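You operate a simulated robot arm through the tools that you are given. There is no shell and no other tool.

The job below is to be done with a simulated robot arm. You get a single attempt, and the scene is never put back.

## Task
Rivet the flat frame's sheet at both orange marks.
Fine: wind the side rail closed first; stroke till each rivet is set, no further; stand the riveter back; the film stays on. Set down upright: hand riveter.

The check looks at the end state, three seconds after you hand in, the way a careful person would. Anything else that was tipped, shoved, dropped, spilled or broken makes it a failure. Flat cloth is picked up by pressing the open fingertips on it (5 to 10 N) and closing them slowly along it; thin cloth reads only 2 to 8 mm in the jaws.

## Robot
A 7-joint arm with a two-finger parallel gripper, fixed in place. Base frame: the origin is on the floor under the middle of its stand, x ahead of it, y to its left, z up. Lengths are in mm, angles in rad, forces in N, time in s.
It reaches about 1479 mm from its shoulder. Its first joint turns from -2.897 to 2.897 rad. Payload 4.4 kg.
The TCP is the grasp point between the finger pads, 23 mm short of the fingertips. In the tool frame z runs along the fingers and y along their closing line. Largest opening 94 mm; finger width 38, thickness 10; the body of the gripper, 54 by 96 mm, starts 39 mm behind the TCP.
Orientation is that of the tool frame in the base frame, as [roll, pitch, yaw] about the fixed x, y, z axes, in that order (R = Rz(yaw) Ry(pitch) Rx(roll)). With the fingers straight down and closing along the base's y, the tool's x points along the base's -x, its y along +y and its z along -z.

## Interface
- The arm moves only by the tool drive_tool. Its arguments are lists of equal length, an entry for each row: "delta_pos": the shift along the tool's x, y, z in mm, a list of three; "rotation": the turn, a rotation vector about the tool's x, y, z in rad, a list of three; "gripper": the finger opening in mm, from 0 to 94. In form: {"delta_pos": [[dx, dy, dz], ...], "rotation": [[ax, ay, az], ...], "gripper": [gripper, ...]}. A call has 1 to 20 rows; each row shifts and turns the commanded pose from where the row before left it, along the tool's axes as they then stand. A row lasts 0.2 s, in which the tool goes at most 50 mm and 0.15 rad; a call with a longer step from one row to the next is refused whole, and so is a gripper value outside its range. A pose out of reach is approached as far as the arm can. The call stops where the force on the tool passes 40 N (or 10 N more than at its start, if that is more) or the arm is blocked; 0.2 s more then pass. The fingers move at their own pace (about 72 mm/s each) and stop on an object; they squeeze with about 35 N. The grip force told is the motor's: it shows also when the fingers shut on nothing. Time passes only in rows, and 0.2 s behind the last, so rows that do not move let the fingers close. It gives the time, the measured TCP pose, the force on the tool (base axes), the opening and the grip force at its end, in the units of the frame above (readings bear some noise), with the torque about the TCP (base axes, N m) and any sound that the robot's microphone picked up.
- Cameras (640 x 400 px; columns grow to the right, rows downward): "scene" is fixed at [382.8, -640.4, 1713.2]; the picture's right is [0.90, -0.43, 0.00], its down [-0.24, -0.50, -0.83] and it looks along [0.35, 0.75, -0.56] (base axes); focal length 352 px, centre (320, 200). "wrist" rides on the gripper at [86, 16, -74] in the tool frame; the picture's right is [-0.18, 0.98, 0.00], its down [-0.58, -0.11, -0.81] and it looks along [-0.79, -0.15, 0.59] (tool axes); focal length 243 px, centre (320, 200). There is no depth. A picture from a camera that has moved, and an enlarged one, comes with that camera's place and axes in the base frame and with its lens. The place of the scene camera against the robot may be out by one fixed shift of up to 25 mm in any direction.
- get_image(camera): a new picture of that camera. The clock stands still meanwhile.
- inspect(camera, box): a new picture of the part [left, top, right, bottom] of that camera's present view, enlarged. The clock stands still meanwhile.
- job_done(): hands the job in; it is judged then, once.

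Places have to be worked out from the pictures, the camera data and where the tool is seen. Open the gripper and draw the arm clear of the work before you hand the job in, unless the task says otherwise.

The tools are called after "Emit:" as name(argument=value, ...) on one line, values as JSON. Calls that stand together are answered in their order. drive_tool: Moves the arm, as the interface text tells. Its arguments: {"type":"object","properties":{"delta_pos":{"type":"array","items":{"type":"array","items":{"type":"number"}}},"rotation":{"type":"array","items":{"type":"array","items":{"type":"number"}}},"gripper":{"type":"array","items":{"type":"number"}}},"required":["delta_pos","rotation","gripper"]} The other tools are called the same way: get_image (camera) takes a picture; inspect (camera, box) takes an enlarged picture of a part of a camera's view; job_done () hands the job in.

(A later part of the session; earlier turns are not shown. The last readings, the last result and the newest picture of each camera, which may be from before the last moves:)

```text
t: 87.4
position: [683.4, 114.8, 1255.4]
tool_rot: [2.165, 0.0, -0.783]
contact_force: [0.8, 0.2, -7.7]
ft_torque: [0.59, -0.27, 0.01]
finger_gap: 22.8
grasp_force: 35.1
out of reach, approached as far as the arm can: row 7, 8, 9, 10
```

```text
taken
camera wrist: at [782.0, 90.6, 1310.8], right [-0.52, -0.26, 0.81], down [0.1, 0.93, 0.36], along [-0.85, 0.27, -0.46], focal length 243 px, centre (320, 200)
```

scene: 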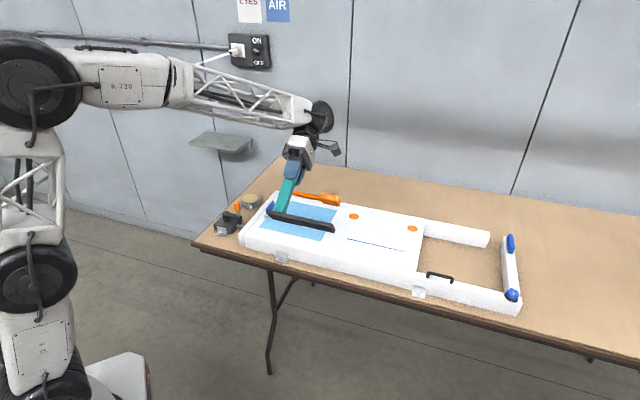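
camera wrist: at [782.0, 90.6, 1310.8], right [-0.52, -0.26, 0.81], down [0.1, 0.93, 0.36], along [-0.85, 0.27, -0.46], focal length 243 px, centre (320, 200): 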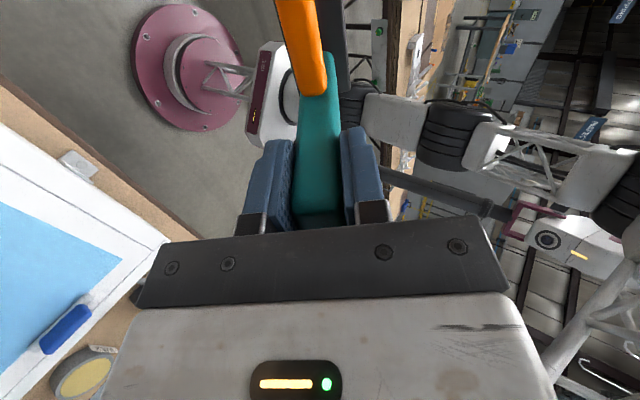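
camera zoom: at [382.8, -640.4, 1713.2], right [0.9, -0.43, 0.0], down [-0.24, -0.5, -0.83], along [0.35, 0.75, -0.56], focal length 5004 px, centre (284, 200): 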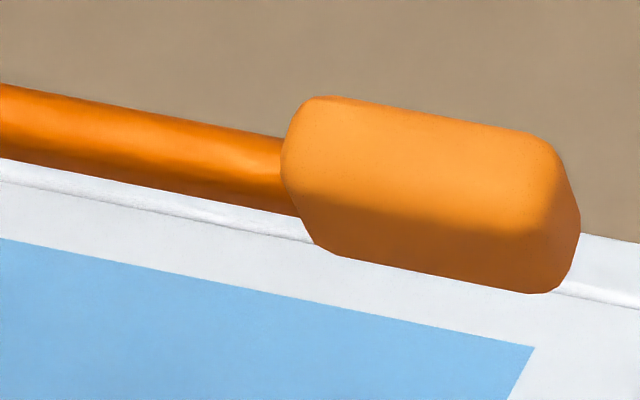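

No nose or hole is visible underneath: the sole is flat, so the working point should be under the lever's pressing end (the block sits over the sole's far end, and only that fits both marks in the present orientation). I turn the tool upright again.

Emit:
drive_tool(delta_pos=[[0, 0, 0], [0, 0, 0], [0, 0, 0], [0, 0, 0], [0, 0, 0], [0, 0, 0], [0, 0, 0], [0, 0, 0]], rotation=[[0.1395, 0, 0], [0.1395, 0, 0], [0.1395, 0, 0], [0.1395, 0, 0], [0.1395, 0, 0], [0.1395, 0, 0], [0.1396, 0, 0], [0, 0, 0]], gripper=[15, 15, 15, 15, 15, 15, 15, 15])

Emit:
get_image(camera="wrist")

Emit:
inspect(camera="scene", box=[250, 120, 370, 240])

```text
t: 89.2
position: [682.1, 114.4, 1254.6]
tool_rot: [-3.14, -0.002, -0.786]
contact_force: [-1.2, -0.1, -7.7]
ft_torque: [0.14, 0.17, 0.01]
finger_gap: 22.9
grasp_force: 35.1
```

```text
taken
camera wrist: at [732.8, 42.0, 1330.2], right [-0.83, -0.56, 0.0], down [-0.34, 0.49, 0.81], along [-0.45, 0.67, -0.59], focal length 243 px, centre (320, 200)
```

wrist: 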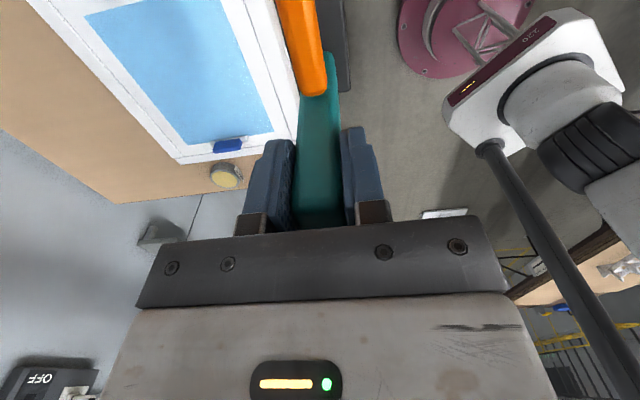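

```text
3.33 times, centred on (310, 180) of scene
camera zoom: at [382.8, -640.4, 1713.2], right [0.9, -0.43, 0.0], down [-0.24, -0.5, -0.83], along [0.35, 0.75, -0.56], focal length 1173 px, centre (353, 267)
```

zoom: 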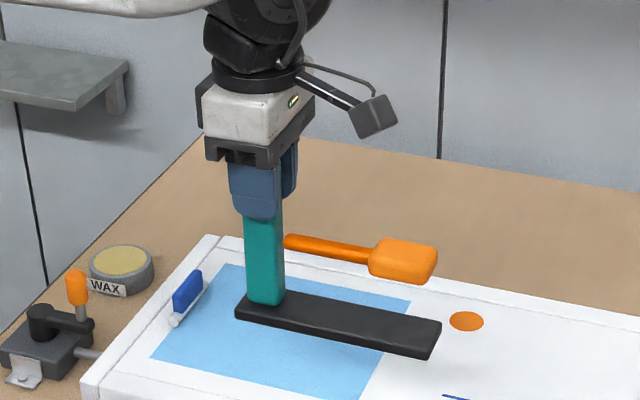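

The tool is upright again and the grip hasn't shifted. I carry it to put its pressing end over mark 2 at (1130,118), i.e. post at about (1046,202), stopping about 20 mm above the sheet first.

Emit:
drive_tool(delta_pos=[[19.7, -32, 0], [19.7, -32, 0], [19.7, -32, 0], [19.7, -32, 0], [19.7, -32, 0], [19.7, -32, 0], [19.7, -32, 0], [19.7, -32, 0], [19.7, -32, 0], [19.3, -31.6, 0], [0, 0, 30], [0, 0, 30], [0, 0, 30], [0, 0, 30], [0, 0, 30], [0, 0, 25], [0, 0, 0]], rotation=[[0, 0, 0], [0, 0, 0], [0, 0, 0], [0, 0, 0], [0, 0, 0], [0, 0, 0], [0, 0, 0], [0, 0, 0], [0, 0, 0], [0, 0, 0], [0, 0, 0], [0, 0, 0], [0, 0, 0], [0, 0, 0], [0, 0, 0], [0, 0, 0], [0, 0, 0]], gripper=[15, 15, 15, 15, 15, 15, 15, 15, 15, 15, 15, 15, 15, 15, 15, 15, 15])

Emit:
get_image(camera="scene")

Emit:
inspect(camera="scene", box=[330, 150, 450, 270])

Emit:
get_image(camera="wrist")

```text
t: 92.8
position: [1049.6, 200.2, 1079.9]
tool_rot: [-3.14, -0.002, -0.784]
contact_force: [-0.6, 0.0, -8.8]
ft_torque: [0.18, 0.17, 0.01]
finger_gap: 22.8
grasp_force: 34.9
```

```text
taken
```

scene: 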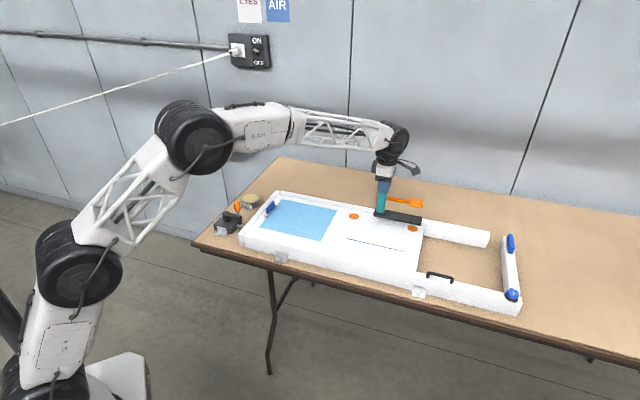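

```text
3.33 times, centred on (390, 210) of scene
camera zoom: at [382.8, -640.4, 1713.2], right [0.9, -0.43, 0.0], down [-0.24, -0.5, -0.83], along [0.35, 0.75, -0.56], focal length 1173 px, centre (87, 167)
```

zoom: 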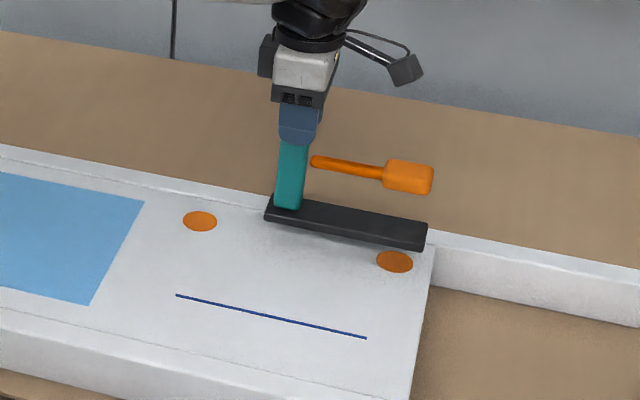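

```text
taken
camera wrist: at [1098.7, 127.3, 1155.6], right [-0.83, -0.56, 0.0], down [-0.34, 0.49, 0.81], along [-0.45, 0.67, -0.59], focal length 243 px, centre (320, 200)
```

wrist: 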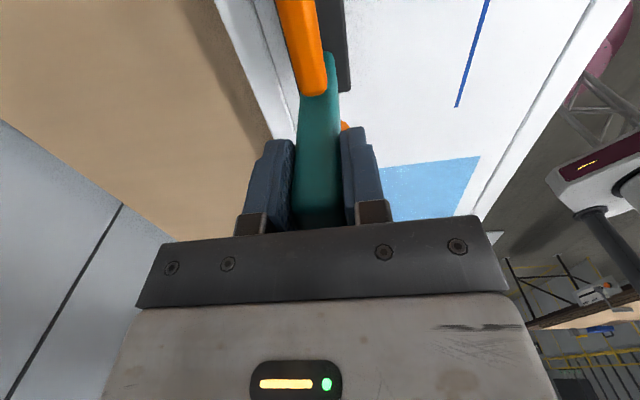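

Projecting both the block and mark 2 in the scene view puts them over one another within 2 mm. I lower the tool until it touches the sheet.

Emit:
drive_tool(delta_pos=[[0, 0, 15], [0, 0, 12], [0, 0, 5], [0, 0, 0]], rotation=[[0, 0, 0], [0, 0, 0], [0, 0, 0], [0, 0, 0]], gripper=[15, 15, 15, 15])

Emit:
inspect(camera="scene", box=[360, 190, 440, 250])

```text
t: 93.8
position: [1049.2, 201.7, 1049.8]
tool_rot: [-3.139, -0.001, -0.785]
contact_force: [-0.1, 0.4, -8.2]
ft_torque: [0.18, 0.2, -0.02]
finger_gap: 22.9
grasp_force: 35.3
```

```text
6.67 times, centred on (400, 220) of scene
camera zoom: at [382.8, -640.4, 1713.2], right [0.9, -0.43, 0.0], down [-0.24, -0.5, -0.83], along [0.35, 0.75, -0.56], focal length 2346 px, centre (-213, 67)
```

zoom: 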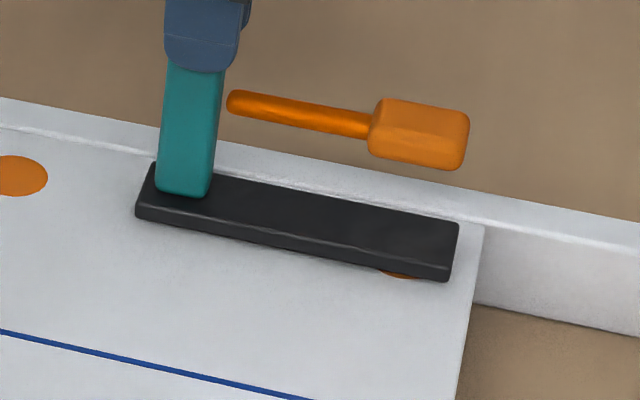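

The last few millimetres remain; I lower in 2 mm steps until the load is taken by the sheet.

Emit:
drive_tool(delta_pos=[[0, 0, 2], [0, 0, 2], [0, 0, 1.5], [0, 0, 0]], rotation=[[0, 0, 0], [0, 0, 0], [0, 0, 0], [0, 0, 0]], gripper=[15, 15, 15, 15])

```text
t: 94.8
position: [1049.9, 202.9, 1045.8]
tool_rot: [-3.137, 0.0, -0.786]
contact_force: [-3.5, 1.5, 4.9]
ft_torque: [-1.08, -0.4, -0.3]
finger_gap: 22.7
grasp_force: 34.6
```

The sheet now carries it (force +4.9 N). I open the fingers and rise off the post, then look.

Emit:
drive_tool(delta_pos=[[0, 0, -0.5], [0, 0, 0], [0, 0, 0], [0, 0, 0], [0, 0, -30], [0, 0, -40], [0, 0, -40], [0, 0, 0]], rotation=[[0, 0, 0], [0, 0, 0], [0, 0, 0], [0, 0, 0], [0, 0, 0], [0, 0, 0], [0, 0, 0], [0, 0, 0]], gripper=[24, 30, 50, 60, 60, 60, 60, 60])

Emit:
inspect(camera="scene", box=[360, 190, 440, 250])

Emit:
get_image(camera="wrist")

```text
t: 96.6
position: [1048.8, 200.3, 1157.6]
tool_rot: [-3.14, -0.003, -0.786]
contact_force: [-0.8, 0.2, 0.5]
ft_torque: [0.02, 0.01, 0.0]
finger_gap: 59.8
grasp_force: 0.0
```

```text
6.67 times, centred on (400, 220) of scene
camera zoom: at [382.8, -640.4, 1713.2], right [0.9, -0.43, 0.0], down [-0.24, -0.5, -0.83], along [0.35, 0.75, -0.56], focal length 2346 px, centre (-213, 67)
```

zoom: 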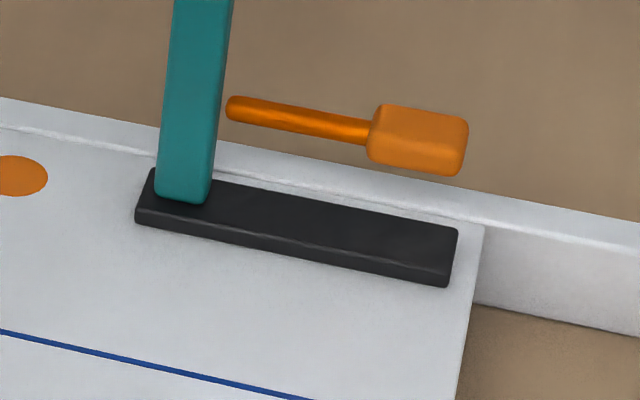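

```text
taken
camera wrist: at [1098.9, 128.2, 1231.3], right [-0.83, -0.56, 0.0], down [-0.34, 0.49, 0.81], along [-0.45, 0.67, -0.59], focal length 243 px, centre (320, 200)
```

wrist: 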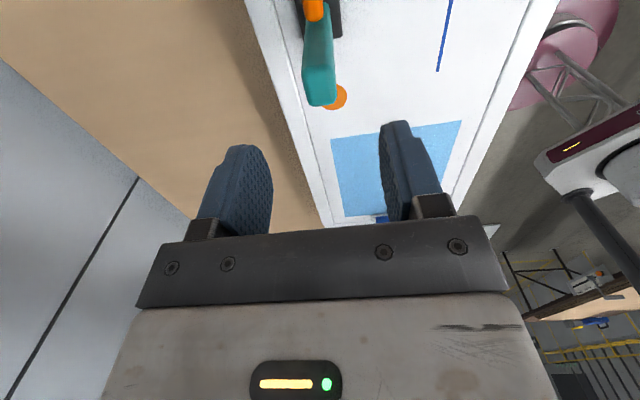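

The riveter stands squarely on mark 2 (the mark is fully covered and centred across the sole). I close the fingers and bring them above the lever block to look before pressing.

Emit:
drive_tool(delta_pos=[[29, 0, 0], [29, 0, 0], [29, 0, 0], [29.3, 0, 0], [0, 0, 25], [0, 0, 25], [0, 0, 0]], rotation=[[0, 0, 0], [0, 0, 0], [0, 0, 0], [0, 0, 0], [0, 0, 0], [0, 0, 0], [0, 0, 0]], gripper=[60, 60, 40, 20, 0, 0, 0])

Emit:
get_image(camera="wrist")

Emit:
inspect(camera="wrist", box=[250, 0, 410, 160])

Emit:
inspect(camera="scene", box=[360, 160, 440, 250])

```text
t: 98.2
position: [1131.7, 120.9, 1106.0]
tool_rot: [3.14, -0.003, -0.785]
contact_force: [0.1, -0.9, -0.8]
ft_torque: [-0.02, 0.05, 0.02]
finger_gap: 0.0
grasp_force: 35.5
```

```text
taken
camera wrist: at [1181.3, 47.4, 1181.6], right [-0.83, -0.56, 0.0], down [-0.34, 0.49, 0.81], along [-0.45, 0.67, -0.59], focal length 243 px, centre (320, 200)
```

wrist: 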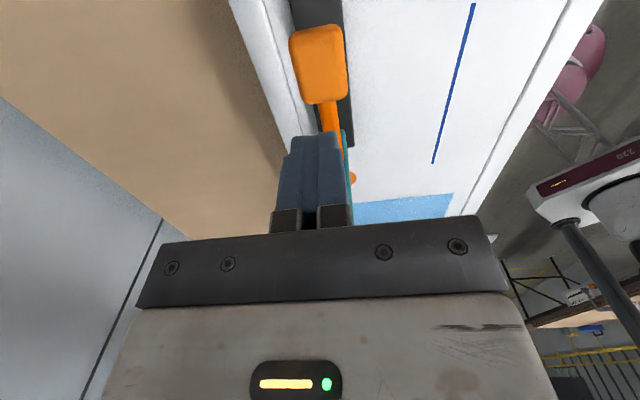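

```text
2.50 times, centred on (330, 80) of wrist
camera zoom: at [1181.3, 47.4, 1181.6], right [-0.83, -0.56, 0.0], down [-0.34, 0.49, 0.81], along [-0.45, 0.67, -0.59], focal length 606 px, centre (295, 500)
```

zoom: 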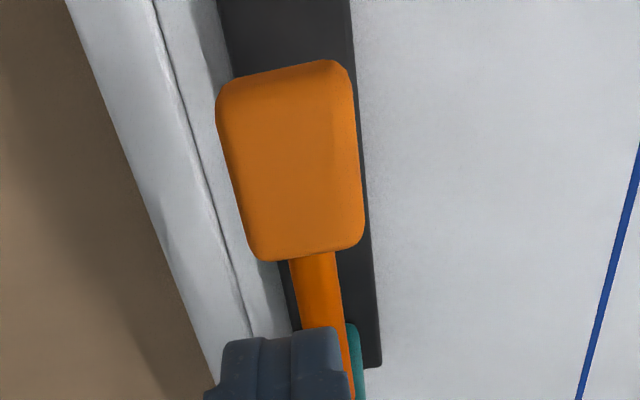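

```text
4.44 times, centred on (400, 205) of scene
camera zoom: at [382.8, -640.4, 1713.2], right [0.9, -0.43, 0.0], down [-0.24, -0.5, -0.83], along [0.35, 0.75, -0.56], focal length 1564 px, centre (-36, 178)
```

zoom: 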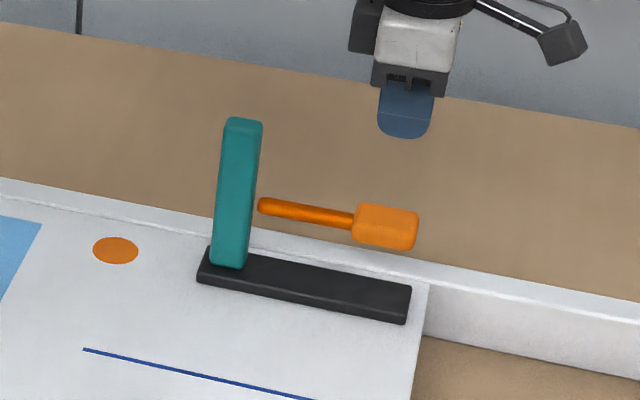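

The block's centre is about (1134,114), right under the closed fingertips. I shift 3 mm, come down to just above it, then find contact.

Emit:
drive_tool(delta_pos=[[3, 2, 25], [0, 0, 25], [0, 0, 14], [0, 0, 0]], rotation=[[0, 0, 0], [0, 0, 0], [0, 0, 0], [0, 0, 0]], gripper=[0, 0, 0, 0])

Emit:
drive_tool(delta_pos=[[0, 0, 3], [0, 0, 3], [0, 0, 3], [0, 0, 0]], rotation=[[0, 0, 0], [0, 0, 0], [0, 0, 0], [0, 0, 0]], gripper=[0, 0, 0, 0])

Emit:
inspect(camera="scene", box=[360, 160, 440, 250])

```text
t: 99.2
position: [1130.9, 116.9, 1042.1]
tool_rot: [-3.139, -0.002, -0.787]
contact_force: [-0.3, 0.9, -0.7]
ft_torque: [0.0, 0.01, 0.01]
finger_gap: 0.0
grasp_force: 34.5
```

```text
t: 100.2
position: [1131.6, 116.6, 1032.5]
tool_rot: [-3.14, -0.003, -0.785]
contact_force: [0.7, 0.3, -0.7]
ft_torque: [-0.02, -0.02, 0.01]
finger_gap: 0.0
grasp_force: 34.9
```

```text
4.44 times, centred on (400, 205) of scene
camera zoom: at [382.8, -640.4, 1713.2], right [0.9, -0.43, 0.0], down [-0.24, -0.5, -0.83], along [0.35, 0.75, -0.56], focal length 1564 px, centre (-36, 178)
```

zoom: 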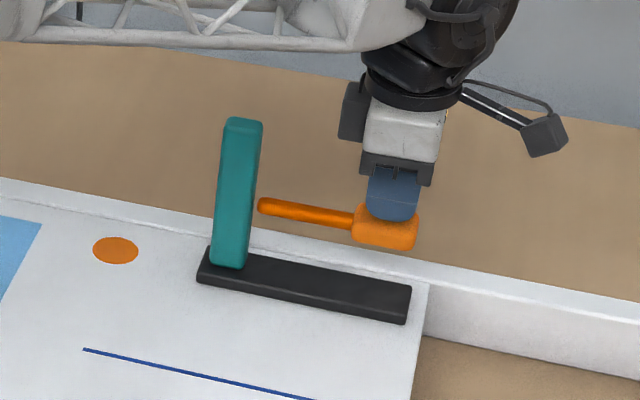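

Fingertips are right over the block with no contact yet. I press down in 2 mm steps.

Emit:
drive_tool(delta_pos=[[0, 0, 2], [0, 0, 2], [0, 0, 2], [0, 0, 2], [0, 0, 0]], rotation=[[0, 0, 0], [0, 0, 0], [0, 0, 0], [0, 0, 0], [0, 0, 0]], gripper=[0, 0, 0, 0, 0])

```text
t: 101.4
position: [1131.8, 115.0, 1025.4]
tool_rot: [-3.139, -0.004, -0.786]
contact_force: [1.2, -0.8, 3.3]
ft_torque: [0.0, 0.03, 0.03]
finger_gap: 0.1
grasp_force: 35.1
```

Contact at z≈1027 with a light spring (about 4 N). I press on in small steps, watching the force and listening.

Emit:
drive_tool(delta_pos=[[0, 0, 4], [0, 0, 4], [0, 0, 4], [0, 0, 0]], rotation=[[0, 0, 0], [0, 0, 0], [0, 0, 0], [0, 0, 0]], gripper=[0, 0, 0, 0])

Emit:
inspect(camera="scene", box=[360, 160, 440, 250])

```text
t: 102.4
position: [1131.7, 116.7, 1012.1]
tool_rot: [-3.14, -0.003, -0.786]
contact_force: [-0.8, 1.1, 5.5]
ft_torque: [0.1, 0.06, 0.0]
finger_gap: 0.0
grasp_force: 35.2
```

```text
4.44 times, centred on (400, 205) of scene
camera zoom: at [382.8, -640.4, 1713.2], right [0.9, -0.43, 0.0], down [-0.24, -0.5, -0.83], along [0.35, 0.75, -0.56], focal length 1564 px, centre (-36, 178)
```

zoom: 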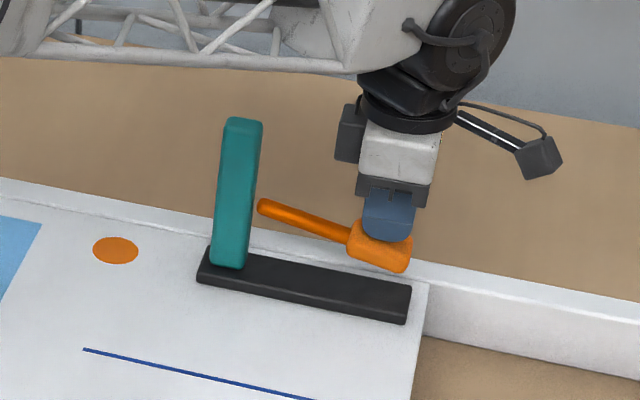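

The lever swings down cleanly and the riveter stays put. I keep pressing.

Emit:
drive_tool(delta_pos=[[-0.5, 0, 4], [-0.5, 0, 4], [-1, 0, 4], [0, 0, 0]], rotation=[[0, 0, 0], [0, 0, 0], [0, 0, 0], [0, 0, 0]], gripper=[0, 0, 0, 0])

Emit:
inspect(camera="scene", box=[360, 160, 440, 250])

```text
t: 103.4
position: [1131.4, 118.2, 1007.1]
tool_rot: [-3.132, -0.006, -0.786]
contact_force: [2.0, -2.5, 6.6]
ft_torque: [0.06, 0.05, 0.02]
finger_gap: 0.1
grasp_force: 34.9
stopped in row 4: the force on the tool passed its limit at 42 N (the readings are from after the stop); the commanded pose is now the measured one
```

```text
4.44 times, centred on (400, 205) of scene
camera zoom: at [382.8, -640.4, 1713.2], right [0.9, -0.43, 0.0], down [-0.24, -0.5, -0.83], along [0.35, 0.75, -0.56], focal length 1564 px, centre (-36, 178)
```

zoom: 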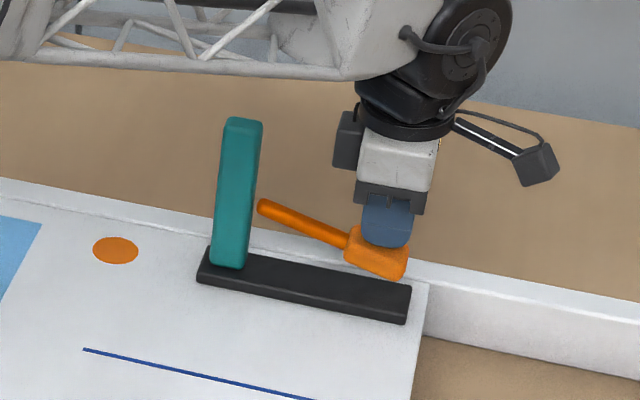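

The lever has bottomed at z≈1007 (42 N) without any sound. I raise the fingers to let it return and look at the result.

Emit:
drive_tool(delta_pos=[[0, 0, -10], [0, 0, -12], [0, 0, -12], [0, 0, 0], [0, 0, 0]], rotation=[[0, 0, 0], [0, 0, 0], [0, 0, 0], [0, 0, 0], [0, 0, 0]], gripper=[0, 0, 0, 0, 0])

Emit:
inspect(camera="scene", box=[360, 160, 440, 250])

Emit:
get_image(camera="scene")

```text
t: 104.6
position: [1131.8, 115.3, 1038.8]
tool_rot: [-3.134, -0.007, -0.785]
contact_force: [-0.3, 0.1, 1.2]
ft_torque: [-0.02, 0.02, -0.04]
finger_gap: 0.0
grasp_force: 35.2
```

```text
4.44 times, centred on (400, 205) of scene
camera zoom: at [382.8, -640.4, 1713.2], right [0.9, -0.43, 0.0], down [-0.24, -0.5, -0.83], along [0.35, 0.75, -0.56], focal length 1564 px, centre (-36, 178)
```

zoom: 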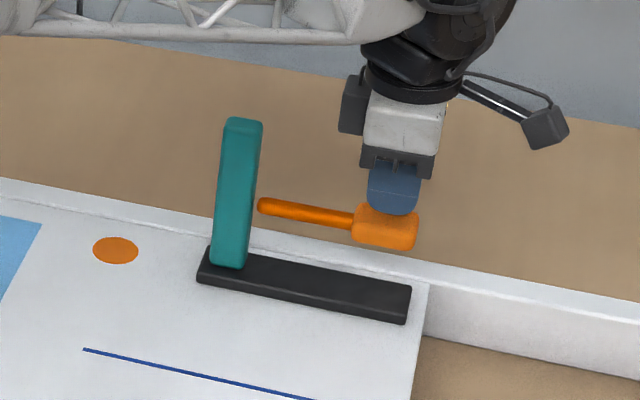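

```text
taken
```

scene: 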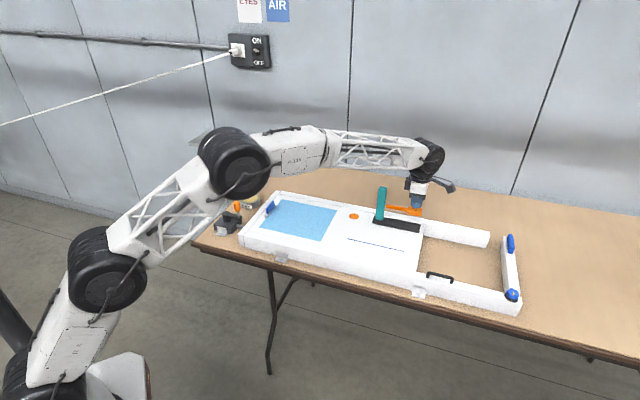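

The lever sprang back, no sound and no change visible. I press again and, at the stop, push a bit harder to see whether it was a hard end-stop or just a stiff stage.

Emit:
drive_tool(delta_pos=[[0, 0, 8], [0, 0, 8], [0, 0, 8], [0, 0, 4], [0, 0, 0]], rotation=[[-0.006, 0.005, 0], [0, 0, 0], [0, 0, 0], [0, 0, 0], [0, 0, 0]], gripper=[0, 0, 0, 0, 0])

Emit:
drive_tool(delta_pos=[[0, 0, 1], [0, 0, 1], [0, 0, 1], [0, 0, 1], [0, 0, 0]], rotation=[[0, 0, 0], [0, 0, 0], [0, 0, 0], [0, 0, 0], [0, 0, 0]], gripper=[0, 0, 0, 0, 0])

```text
t: 105.8
position: [1131.4, 116.2, 1012.3]
tool_rot: [-3.14, -0.011, -0.784]
contact_force: [0.4, -3.2, 4.6]
ft_torque: [-0.01, 0.02, 0.06]
finger_gap: 0.1
grasp_force: 35.0
```

```text
t: 107.0
position: [1132.3, 115.9, 1008.4]
tool_rot: [-3.141, -0.013, -0.785]
contact_force: [-0.1, 0.9, 4.8]
ft_torque: [0.09, 0.07, 0.03]
finger_gap: 0.0
grasp_force: 34.8
```

Still in the soft range at z≈1008. I continue by single millimetres and correct a small pitch error.

Emit:
drive_tool(delta_pos=[[0, 0, 1], [0, 0, 1], [0, 0, 1], [0, 0, 0]], rotation=[[0, -0.006, 0], [0, -0.006, 0], [0, 0, 0], [0, 0, 0]], gripper=[0, 0, 0, 0])

Emit:
drive_tool(delta_pos=[[0, 0, 1], [0, 0, 1], [0, 0, 1], [0, 0, 0]], rotation=[[0, 0, 0], [0, 0, 0], [0, 0, 0], [0, 0, 0]], gripper=[0, 0, 0, 0])

```text
t: 108.0
position: [1131.4, 116.8, 1007.2]
tool_rot: [-3.138, 0.001, -0.784]
contact_force: [1.1, 3.3, 17.4]
ft_torque: [0.3, 0.22, -0.03]
finger_gap: 0.2
grasp_force: 34.9
```

```text
t: 108.8
position: [1131.9, 116.6, 1006.7]
tool_rot: [-3.137, -0.002, -0.784]
contact_force: [1.6, -1.8, 5.6]
ft_torque: [0.02, 0.03, 0.02]
finger_gap: 0.0
grasp_force: 35.2
stopped in row 3: the force on the tool passed its limit at 42 N (the readings are from after the stop); the commanded pose is now the measured one
```

It is a hard end-stop at z≈1006.7 after about 20 mm travel, so strokes are complete; no sound after two. Before stroking further I lift the tool briefly to see whether anything has happened on the sheet under it.

Emit:
drive_tool(delta_pos=[[0, 0, -15], [0, 0, -25], [0, 0, -40], [0, 0, -40], [0, 0, -30], [-29.5, -0.5, 0], [-29.5, 0, 0], [-29.5, 0, 0], [-29, 0, 0], [0, 0, 0]], rotation=[[0, 0, 0], [0, 0, 0], [0, 0, 0], [0, 0, 0], [0, 0, 0], [0, 0, 0], [0, 0, 0], [0, 0, 0], [0, 0, 0], [0, 0, 0]], gripper=[0, 0, 0, 0, 20, 50, 60, 60, 60, 60])

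Emit:
get_image(camera="wrist")

Emit:
inspect(camera="wrist", box=[250, 0, 410, 130])

Emit:
inspect(camera="scene", box=[360, 180, 440, 250])

```text
t: 111.0
position: [1048.4, 199.6, 1157.4]
tool_rot: [-3.134, -0.003, -0.785]
contact_force: [-0.4, -0.3, 0.9]
ft_torque: [0.02, -0.01, 0.01]
finger_gap: 60.1
grasp_force: 0.0
```

```text
taken
camera wrist: at [1098.2, 126.6, 1232.2], right [-0.83, -0.56, -0.01], down [-0.34, 0.49, 0.81], along [-0.45, 0.67, -0.59], focal length 243 px, centre (320, 200)
```

wrist: 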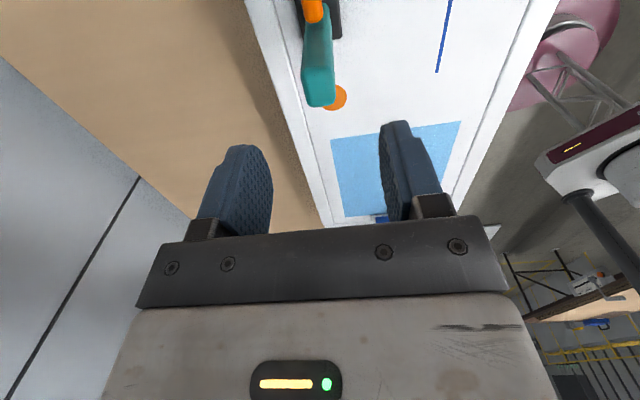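

```text
3.08 times, centred on (330, 65) of wrist
camera zoom: at [1098.2, 126.6, 1232.2], right [-0.83, -0.56, -0.01], down [-0.34, 0.49, 0.81], along [-0.45, 0.67, -0.59], focal length 746 px, centre (289, 615)
```

zoom: 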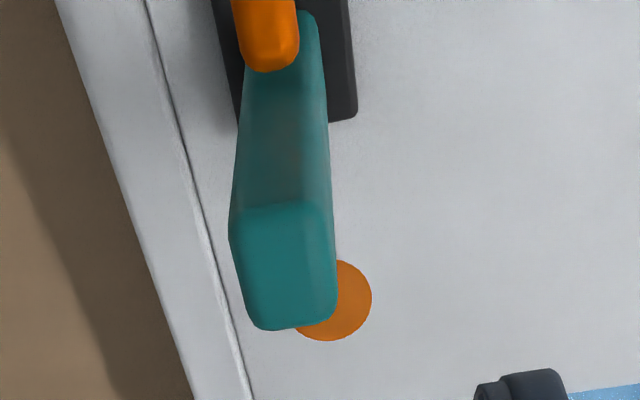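

```text
5.71 times, centred on (400, 215) of scene
camera zoom: at [382.8, -640.4, 1713.2], right [0.9, -0.43, 0.0], down [-0.24, -0.5, -0.83], along [0.35, 0.75, -0.56], focal length 2011 px, centre (-137, 114)
```

zoom: 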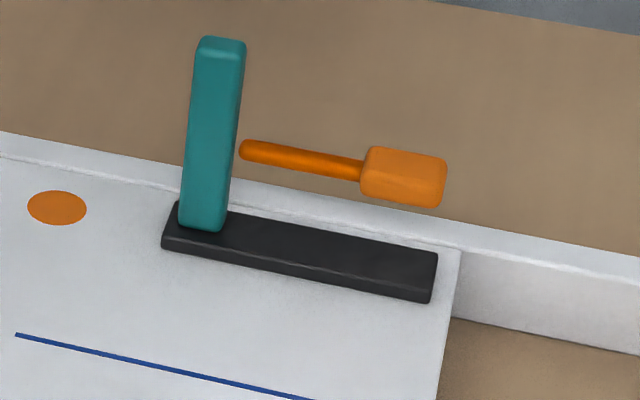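

The post's top is at (1047.8,201.6), directly below. I descend, grip it again and lift about 60 mm to look at mark 2.

Emit:
drive_tool(delta_pos=[[-1, -1, 30], [0, 0, 30], [0, 0, 30], [0, 0, 22.5], [0, 0, 0], [0, 0, 0], [0, 0, 0], [0, 0, 0], [0, 0, 0], [0, 0, -10], [0, 0, -25], [0, 0, -25], [0, 0, 0]], rotation=[[-0.0076, -0.003, 0], [0, 0, 0], [0, 0, 0], [0, 0, 0], [0, 0, 0], [0, 0, 0], [0, 0, 0], [0, 0, 0], [0, 0, 0], [0, 0, 0], [0, 0, 0], [0, 0, 0], [0, 0, 0]], gripper=[60, 60, 60, 60, 60, 40, 25, 15, 15, 15, 15, 15, 15])

Emit:
inspect(camera="scene", box=[360, 180, 440, 250])

Emit:
inspect(camera="scene", box=[395, 215, 425, 240])

```text
t: 113.8
position: [1047.8, 202.1, 1102.7]
tool_rot: [3.141, 0.0, -0.786]
contact_force: [-0.2, 0.3, -6.7]
ft_torque: [0.19, 0.15, 0.03]
finger_gap: 22.8
grasp_force: 35.6
```

```text
5.71 times, centred on (400, 215) of scene
camera zoom: at [382.8, -640.4, 1713.2], right [0.9, -0.43, 0.0], down [-0.24, -0.5, -0.83], along [0.35, 0.75, -0.56], focal length 2011 px, centre (-137, 114)
```

zoom: 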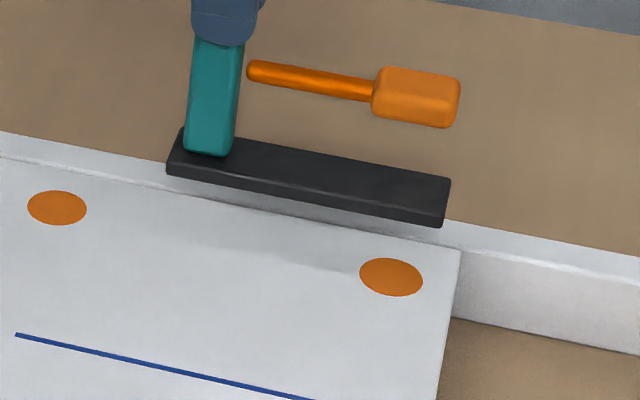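

```text
16.00 times, centred on (410, 228) of scene
camera zoom: at [382.8, -640.4, 1713.2], right [0.9, -0.43, 0.0], down [-0.24, -0.5, -0.83], along [0.35, 0.75, -0.56], focal length 5630 px, centre (-1120, -240)
```

zoom: 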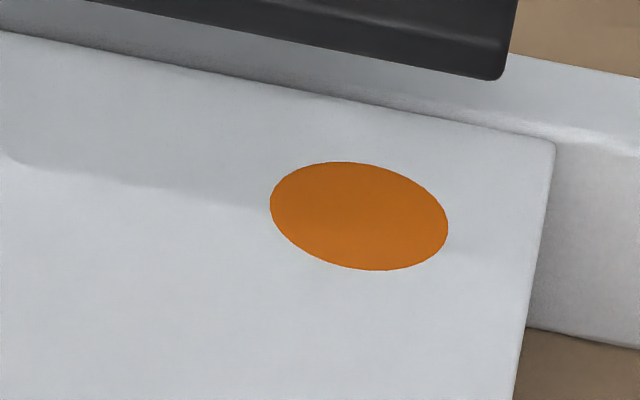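

Nothing has appeared at the mark or under the sole, so two strokes there had no visible effect; the rivet may simply need more strokes. I centre slightly better (3 mm back along u, 1 mm in v), set it down on mark 2 again and release.

Emit:
drive_tool(delta_pos=[[-3, 1, 0], [0, 0, 25], [0, 0, 20], [0, 0, 6], [0, 0, 0]], rotation=[[0, 0, 0], [0, 0, 0], [0, 0, 0], [0, 0, 0], [0, 0, 0]], gripper=[15, 15, 15, 15, 15])

Emit:
drive_tool(delta_pos=[[0, 0, 2], [0, 0, 2], [0, 0, 1.5], [0, 0, 0]], rotation=[[0, 0, 0], [0, 0, 0], [0, 0, 0], [0, 0, 0]], gripper=[15, 15, 15, 15])

Emit:
inspect(camera="scene", box=[360, 180, 440, 250])

```text
t: 115.0
position: [1047.8, 202.3, 1054.2]
tool_rot: [3.139, -0.001, -0.786]
contact_force: [0.7, 0.4, -7.3]
ft_torque: [0.19, 0.19, 0.04]
finger_gap: 22.6
grasp_force: 34.8
```

```text
t: 116.0
position: [1045.8, 201.2, 1046.1]
tool_rot: [3.14, 0.001, -0.786]
contact_force: [0.6, -0.9, -7.2]
ft_torque: [0.2, 0.19, -0.02]
finger_gap: 22.8
grasp_force: 34.9
```

```text
5.71 times, centred on (400, 215) of scene
camera zoom: at [382.8, -640.4, 1713.2], right [0.9, -0.43, 0.0], down [-0.24, -0.5, -0.83], along [0.35, 0.75, -0.56], focal length 2011 px, centre (-137, 114)
```

zoom: 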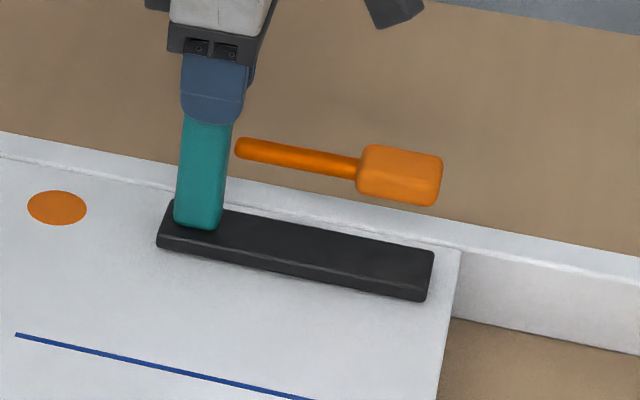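

About a millimetre above the sheet still; I lower until it touches, then release and go over the block.

Emit:
drive_tool(delta_pos=[[0, 0, 1], [0, 0, 1], [0, 0, 0]], rotation=[[0, 0, 0], [0, 0, 0], [0, 0, 0]], gripper=[15, 15, 15])

Emit:
drive_tool(delta_pos=[[0, 0, 0], [0, 0, 0], [0, 0, 0], [0, 0, -30], [0, 0, -40], [0, 0, -40], [30, 0, 0], [30, 0, 0], [30, 0, 0], [28, 0, 0], [0, 0, 30], [0, 0, 30], [0, 0, 30], [0, 0, 20], [0, 0, 0]], rotation=[[0, 0, 0], [0, 0, 0], [0, 0, 0], [0, 0, 0], [0, 0, 0], [0, 0, 0], [0, 0, 0], [0, 0, 0], [0, 0, 0], [0, 0, 0], [0, 0, 0], [0, 0, 0], [0, 0, 0], [0, 0, 0], [0, 0, 0]], gripper=[24, 35, 60, 60, 60, 60, 60, 40, 20, 0, 0, 0, 0, 0, 0])

Emit:
inspect(camera="scene", box=[360, 160, 440, 250])

```text
t: 116.8
position: [1045.5, 201.8, 1045.0]
tool_rot: [3.139, 0.0, -0.785]
contact_force: [0.2, -0.2, -6.5]
ft_torque: [0.2, 0.19, -0.02]
finger_gap: 23.2
grasp_force: 35.0
```

```text
t: 120.0
position: [1128.3, 117.6, 1045.2]
tool_rot: [3.139, 0.0, -0.784]
contact_force: [-0.6, 0.6, -0.5]
ft_torque: [-0.04, -0.03, 0.0]
finger_gap: 0.0
grasp_force: 34.9
```

```text
4.44 times, centred on (400, 205) of scene
camera zoom: at [382.8, -640.4, 1713.2], right [0.9, -0.43, 0.0], down [-0.24, -0.5, -0.83], along [0.35, 0.75, -0.56], focal length 1564 px, centre (-36, 178)
```

zoom: 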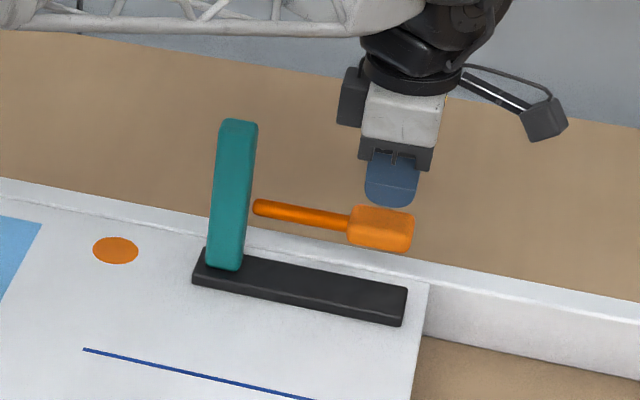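

It stands on mark 2 again. I make a full, steady stroke.

Emit:
drive_tool(delta_pos=[[0, 0, 10], [0, 0, 8], [0, 0, 6], [0, 0, 6], [0, 0, 4], [0, 0, 3], [0, 0, 1.5], [0, 0, 1], [0, 0, 0]], rotation=[[0, 0, 0], [0, 0, 0], [0, 0, 0], [0, 0, 0], [0, 0, 0], [0, 0, 0], [0, 0, 0], [0, 0, 0], [0, 0, 0]], gripper=[0, 0, 0, 0, 0, 0, 0, 0, 0])

Emit:
drive_tool(delta_pos=[[0, 0, -10], [0, 0, -12], [0, 0, -8], [0, 0, 0], [0, 0, 0]], rotation=[[0, 0, 0], [0, 0, 0], [0, 0, 0], [0, 0, 0], [0, 0, 0]], gripper=[0, 0, 0, 0, 0])

```text
t: 122.0
position: [1129.8, 118.4, 1006.2]
tool_rot: [3.139, -0.001, -0.784]
contact_force: [-2.6, -1.4, 15.3]
ft_torque: [0.17, 0.28, 0.07]
finger_gap: 0.1
grasp_force: 35.1
```

```text
t: 123.2
position: [1127.9, 118.7, 1034.5]
tool_rot: [3.14, 0.0, -0.785]
contact_force: [0.3, -0.5, -0.2]
ft_torque: [-0.01, 0.02, -0.02]
finger_gap: 0.0
grasp_force: 35.3
```

No sound on that stroke. One more full stroke here.

Emit:
drive_tool(delta_pos=[[0, 0, 8], [0, 0, 8], [0, 0, 6], [0, 0, 4], [0, 0, 2], [0, 0, 1], [0, 0, 0.5], [0, 0, 0]], rotation=[[0, 0, 0], [0, 0, 0], [0, 0, 0], [0, 0, 0], [0, 0, 0], [0, 0, 0], [0, 0, 0], [0, 0, 0]], gripper=[0, 0, 0, 0, 0, 0, 0, 0])

Emit:
drive_tool(delta_pos=[[0, 0, -10], [0, 0, -12], [0, 0, -8], [0, 0, 0], [0, 0, 0]], rotation=[[0, 0, 0], [0, 0, 0], [0, 0, 0], [0, 0, 0], [0, 0, 0]], gripper=[0, 0, 0, 0, 0])

Emit:
inspect(camera="scene", box=[360, 180, 440, 250])

```text
t: 125.0
position: [1128.9, 118.3, 1006.5]
tool_rot: [3.14, -0.001, -0.786]
contact_force: [-2.9, -1.2, 18.1]
ft_torque: [0.26, 0.28, 0.08]
finger_gap: 0.0
grasp_force: 34.4
```

```text
t: 126.2
position: [1127.1, 118.1, 1034.2]
tool_rot: [3.139, 0.0, -0.786]
contact_force: [-0.7, -0.2, -0.2]
ft_torque: [-0.01, 0.0, 0.01]
finger_gap: 0.0
grasp_force: 34.9
```

```text
5.71 times, centred on (400, 215) of scene
camera zoom: at [382.8, -640.4, 1713.2], right [0.9, -0.43, 0.0], down [-0.24, -0.5, -0.83], along [0.35, 0.75, -0.56], focal length 2011 px, centre (-137, 114)
```

zoom: 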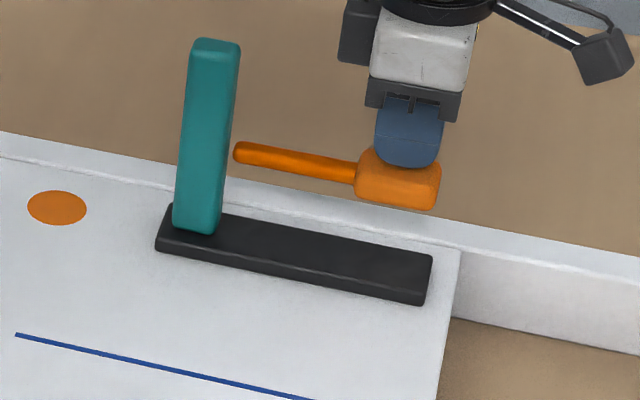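

Four strokes gave no sound and the lever only ever shows its light return spring, so the working point is evidently not under the lever's end. I go back to the post, pick the riveter up and will try the post itself over mark 1.

Emit:
drive_tool(delta_pos=[[0, 0, -40], [0, 0, -40], [0, 0, -43], [-29, -0.4, 0], [-29, -0.4, 0], [-29, -0.4, 0], [-29.3, -0.4, 0], [0, 0, 0]], rotation=[[0, 0, 0], [0, 0, 0], [0, 0, 0], [0, 0, 0], [0, 0, 0], [0, 0, 0], [0, 0, 0], [0, 0, 0]], gripper=[0, 0, 20, 50, 60, 60, 60, 60])

Emit:
inspect(camera="wrist", box=[250, 0, 410, 130])

```text
t: 128.0
position: [1048.8, 203.1, 1158.4]
tool_rot: [3.141, 0.0, -0.785]
contact_force: [-0.5, -0.8, -0.4]
ft_torque: [0.02, -0.01, 0.02]
finger_gap: 60.3
grasp_force: 0.0
```

```text
3.08 times, centred on (330, 65) of wrist
camera zoom: at [1099.3, 130.1, 1233.0], right [-0.83, -0.56, 0.0], down [-0.33, 0.49, 0.81], along [-0.46, 0.66, -0.59], focal length 746 px, centre (289, 615)
```

zoom: 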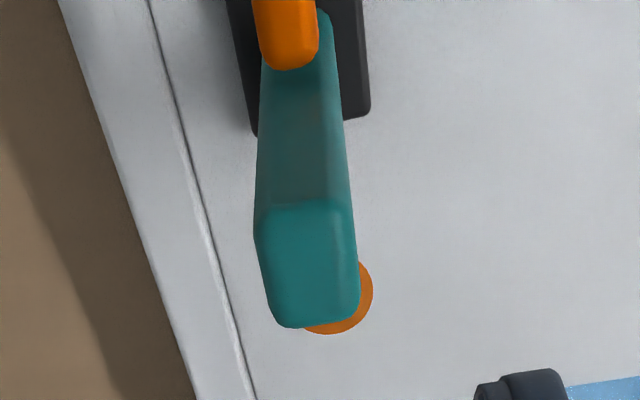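

The post's top is at (1044.5,202); I trim, descend, grip and lift.

Emit:
drive_tool(delta_pos=[[-2, 3, 30], [0, 0, 30], [0, 0, 30], [0, 0, 24], [0, 0, 0], [0, 0, 0], [0, 0, 0], [0, 0, 0], [0, 0, 0], [0, 0, -10], [0, 0, -25], [0, 0, -25], [0, 0, 0]], rotation=[[0, 0, 0], [0, 0, 0], [0, 0, 0], [0, 0, 0], [0, 0, 0], [0, 0, 0], [0, 0, 0], [0, 0, 0], [0, 0, 0], [0, 0, 0], [0, 0, 0], [0, 0, 0], [0, 0, 0]], gripper=[60, 60, 60, 60, 60, 40, 25, 15, 15, 15, 15, 15, 15])

Emit:
inspect(camera="scene", box=[360, 180, 440, 250])

```text
t: 130.8
position: [1043.8, 202.2, 1102.6]
tool_rot: [3.14, 0.001, -0.787]
contact_force: [0.0, -1.2, -7.3]
ft_torque: [0.18, 0.21, -0.01]
finger_gap: 22.9
grasp_force: 35.0
```

```text
5.71 times, centred on (400, 215) of scene
camera zoom: at [382.8, -640.4, 1713.2], right [0.9, -0.43, 0.0], down [-0.24, -0.5, -0.83], along [0.35, 0.75, -0.56], focal length 2011 px, centre (-137, 114)
```

zoom: 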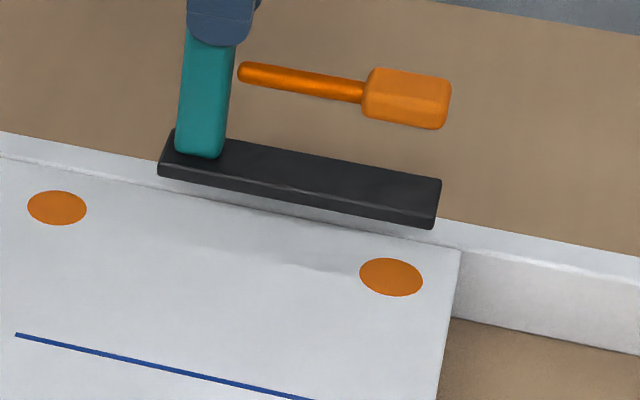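

Still nothing at mark 2. I carry the tool 97 mm along −u so that the post stands over mark 1 at (977,272), and lower it.

Emit:
drive_tool(delta_pos=[[-24.3, -0.4, 0], [-24.3, -0.4, 0], [-24.3, -0.4, 0], [-24.3, -0.5, 0], [0, 0, 0], [0, 0, 25], [0, 0, 20], [0, 0, 6], [0, 0, 0]], rotation=[[0, 0, 0], [0, 0, 0], [0, 0, 0], [0, 0, 0], [0, 0, 0], [0, 0, 0], [0, 0, 0], [0, 0, 0], [0, 0, 0]], gripper=[15, 15, 15, 15, 15, 15, 15, 15, 15])

Emit:
inspect(camera="scene", box=[320, 180, 420, 250])

```text
t: 132.8
position: [975.1, 269.8, 1052.5]
tool_rot: [3.14, -0.001, -0.786]
contact_force: [-0.1, -0.2, -6.7]
ft_torque: [0.16, 0.16, -0.04]
finger_gap: 22.6
grasp_force: 34.8
```

```text
5.71 times, centred on (370, 215) of scene
camera zoom: at [382.8, -640.4, 1713.2], right [0.9, -0.43, 0.0], down [-0.24, -0.5, -0.83], along [0.35, 0.75, -0.56], focal length 2011 px, centre (34, 114)
```

zoom: 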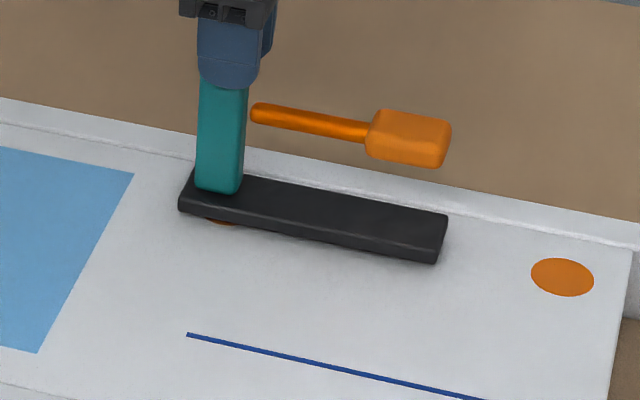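

The post's foot projects right onto mark 1. I lower the last millimetres until contact.

Emit:
drive_tool(delta_pos=[[0, 0, 2], [0, 0, 2], [0, 0, 2], [0, 0, 1], [0, 0, 1], [0, 0, 0]], rotation=[[0, 0, 0], [0, 0, 0], [0, 0, 0], [0, 0, 0], [0, 0, 0], [0, 0, 0]], gripper=[15, 15, 15, 15, 15, 15])

```text
t: 134.2
position: [977.2, 270.5, 1044.8]
tool_rot: [3.139, -0.001, -0.785]
contact_force: [0.7, -0.1, -7.5]
ft_torque: [0.17, 0.22, 0.01]
finger_gap: 23.0
grasp_force: 35.1
```

Still hanging; one more millimetre, then release, and go over the block.

Emit:
drive_tool(delta_pos=[[0, 0, 1], [0, 0, 0.7], [0, 0, 0]], rotation=[[0, 0, 0], [0, 0, 0], [0, 0, 0]], gripper=[15, 15, 15])

Emit:
drive_tool(delta_pos=[[0, 0, 0], [0, 0, 0], [0, 0, 0], [0, 0, -30], [0, 0, -40], [0, 0, -40], [30, 0, 0], [30, 0, 0], [30, 0, 0], [28, 0, 0], [0, 0, 30], [0, 0, 30], [0, 0, 30], [0, 0, 20], [0, 0, 0]], rotation=[[0, 0, 0], [0, 0, 0], [0, 0, 0], [0, 0, 0], [0, 0, 0], [0, 0, 0], [0, 0, 0], [0, 0, 0], [0, 0, 0], [0, 0, 0], [0, 0, 0], [0, 0, 0], [0, 0, 0], [0, 0, 0], [0, 0, 0]], gripper=[24, 35, 60, 60, 60, 60, 60, 40, 20, 0, 0, 0, 0, 0, 0])

Emit:
inspect(camera="scene", box=[320, 160, 420, 250])

```text
t: 135.0
position: [977.8, 270.4, 1044.4]
tool_rot: [3.139, 0.0, -0.785]
contact_force: [-4.9, -2.2, 9.0]
ft_torque: [0.11, 0.46, -0.01]
finger_gap: 23.0
grasp_force: 34.5
```

```text
t: 138.2
position: [1061.4, 187.9, 1044.8]
tool_rot: [3.138, -0.001, -0.785]
contact_force: [0.5, 0.7, -0.1]
ft_torque: [0.01, -0.02, 0.01]
finger_gap: 0.0
grasp_force: 35.2
```

```text
4.44 times, centred on (370, 205) of scene
camera zoom: at [382.8, -640.4, 1713.2], right [0.9, -0.43, 0.0], down [-0.24, -0.5, -0.83], along [0.35, 0.75, -0.56], focal length 1564 px, centre (98, 178)
```

zoom: 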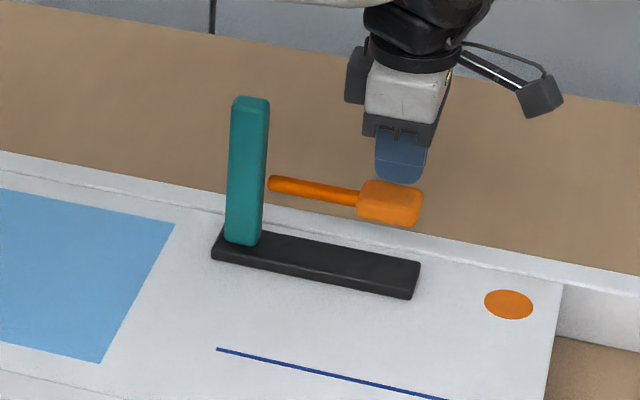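

The riveter stands with its post over mark 1 and the fingertips are above the block. I make one careful stroke, watching for any difference in force or a sound.

Emit:
drive_tool(delta_pos=[[0, 0, 10], [0, 0, 8], [0, 0, 6], [0, 0, 0]], rotation=[[0, 0, 0], [0, 0, 0], [0, 0, 0], [0, 0, 0]], gripper=[0, 0, 0, 0])

Emit:
drive_tool(delta_pos=[[0, 0, 5], [0, 0, 4], [0, 0, 3], [0, 0, 1.5], [0, 0, 1], [0, 0, 0]], rotation=[[0, 0, 0], [0, 0, 0], [0, 0, 0], [0, 0, 0], [0, 0, 0], [0, 0, 0]], gripper=[0, 0, 0, 0, 0, 0])

```text
t: 139.2
position: [1060.3, 186.0, 1020.7]
tool_rot: [3.14, 0.0, -0.786]
contact_force: [0.4, -1.4, 3.9]
ft_torque: [0.01, 0.04, 0.02]
finger_gap: 0.0
grasp_force: 35.0
```

```text
t: 140.6
position: [1060.7, 187.7, 1005.7]
tool_rot: [3.139, -0.002, -0.787]
contact_force: [1.1, -3.1, 12.5]
ft_torque: [0.07, 0.14, 0.06]
finger_gap: 0.0
grasp_force: 34.9
```

No sound on the first stroke here. I release and repeat a few strokes, one at a time.

Emit:
drive_tool(delta_pos=[[0, 0, -10], [0, 0, -12], [0, 0, -8], [0, 0, 0], [0, 0, 8], [0, 0, 8], [0, 0, 6], [0, 0, 4], [0, 0, 2], [0, 0, 1.5], [0, 0, 0.5], [0, 0, 0]], rotation=[[0, 0, 0], [0, 0, 0], [0, 0, 0], [0, 0, 0], [0, 0, 0], [0, 0, 0], [0, 0, 0], [0, 0, 0], [0, 0, 0], [0, 0, 0], [0, 0, 0], [0, 0, 0]], gripper=[0, 0, 0, 0, 0, 0, 0, 0, 0, 0, 0, 0])

Emit:
drive_tool(delta_pos=[[0, 0, -10], [0, 0, -12], [0, 0, -8], [0, 0, 0], [0, 0, 8], [0, 0, 8], [0, 0, 6], [0, 0, 4], [0, 0, 2], [0, 0, 1.5], [0, 0, 0.5], [0, 0, 0]], rotation=[[0, 0, 0], [0, 0, 0], [0, 0, 0], [0, 0, 0], [0, 0, 0], [0, 0, 0], [0, 0, 0], [0, 0, 0], [0, 0, 0], [0, 0, 0], [0, 0, 0], [0, 0, 0]], gripper=[0, 0, 0, 0, 0, 0, 0, 0, 0, 0, 0, 0])

```text
t: 143.2
position: [1059.7, 187.5, 1006.9]
tool_rot: [3.14, 0.0, -0.785]
contact_force: [2.7, -2.2, 4.5]
ft_torque: [0.02, -0.04, -0.03]
finger_gap: 0.0
grasp_force: 35.1
```

```text
t: 145.8
position: [1060.4, 188.6, 1005.5]
tool_rot: [3.14, 0.0, -0.785]
contact_force: [4.1, 2.9, 12.8]
ft_torque: [0.23, 0.05, -0.1]
finger_gap: 0.0
grasp_force: 35.0
```

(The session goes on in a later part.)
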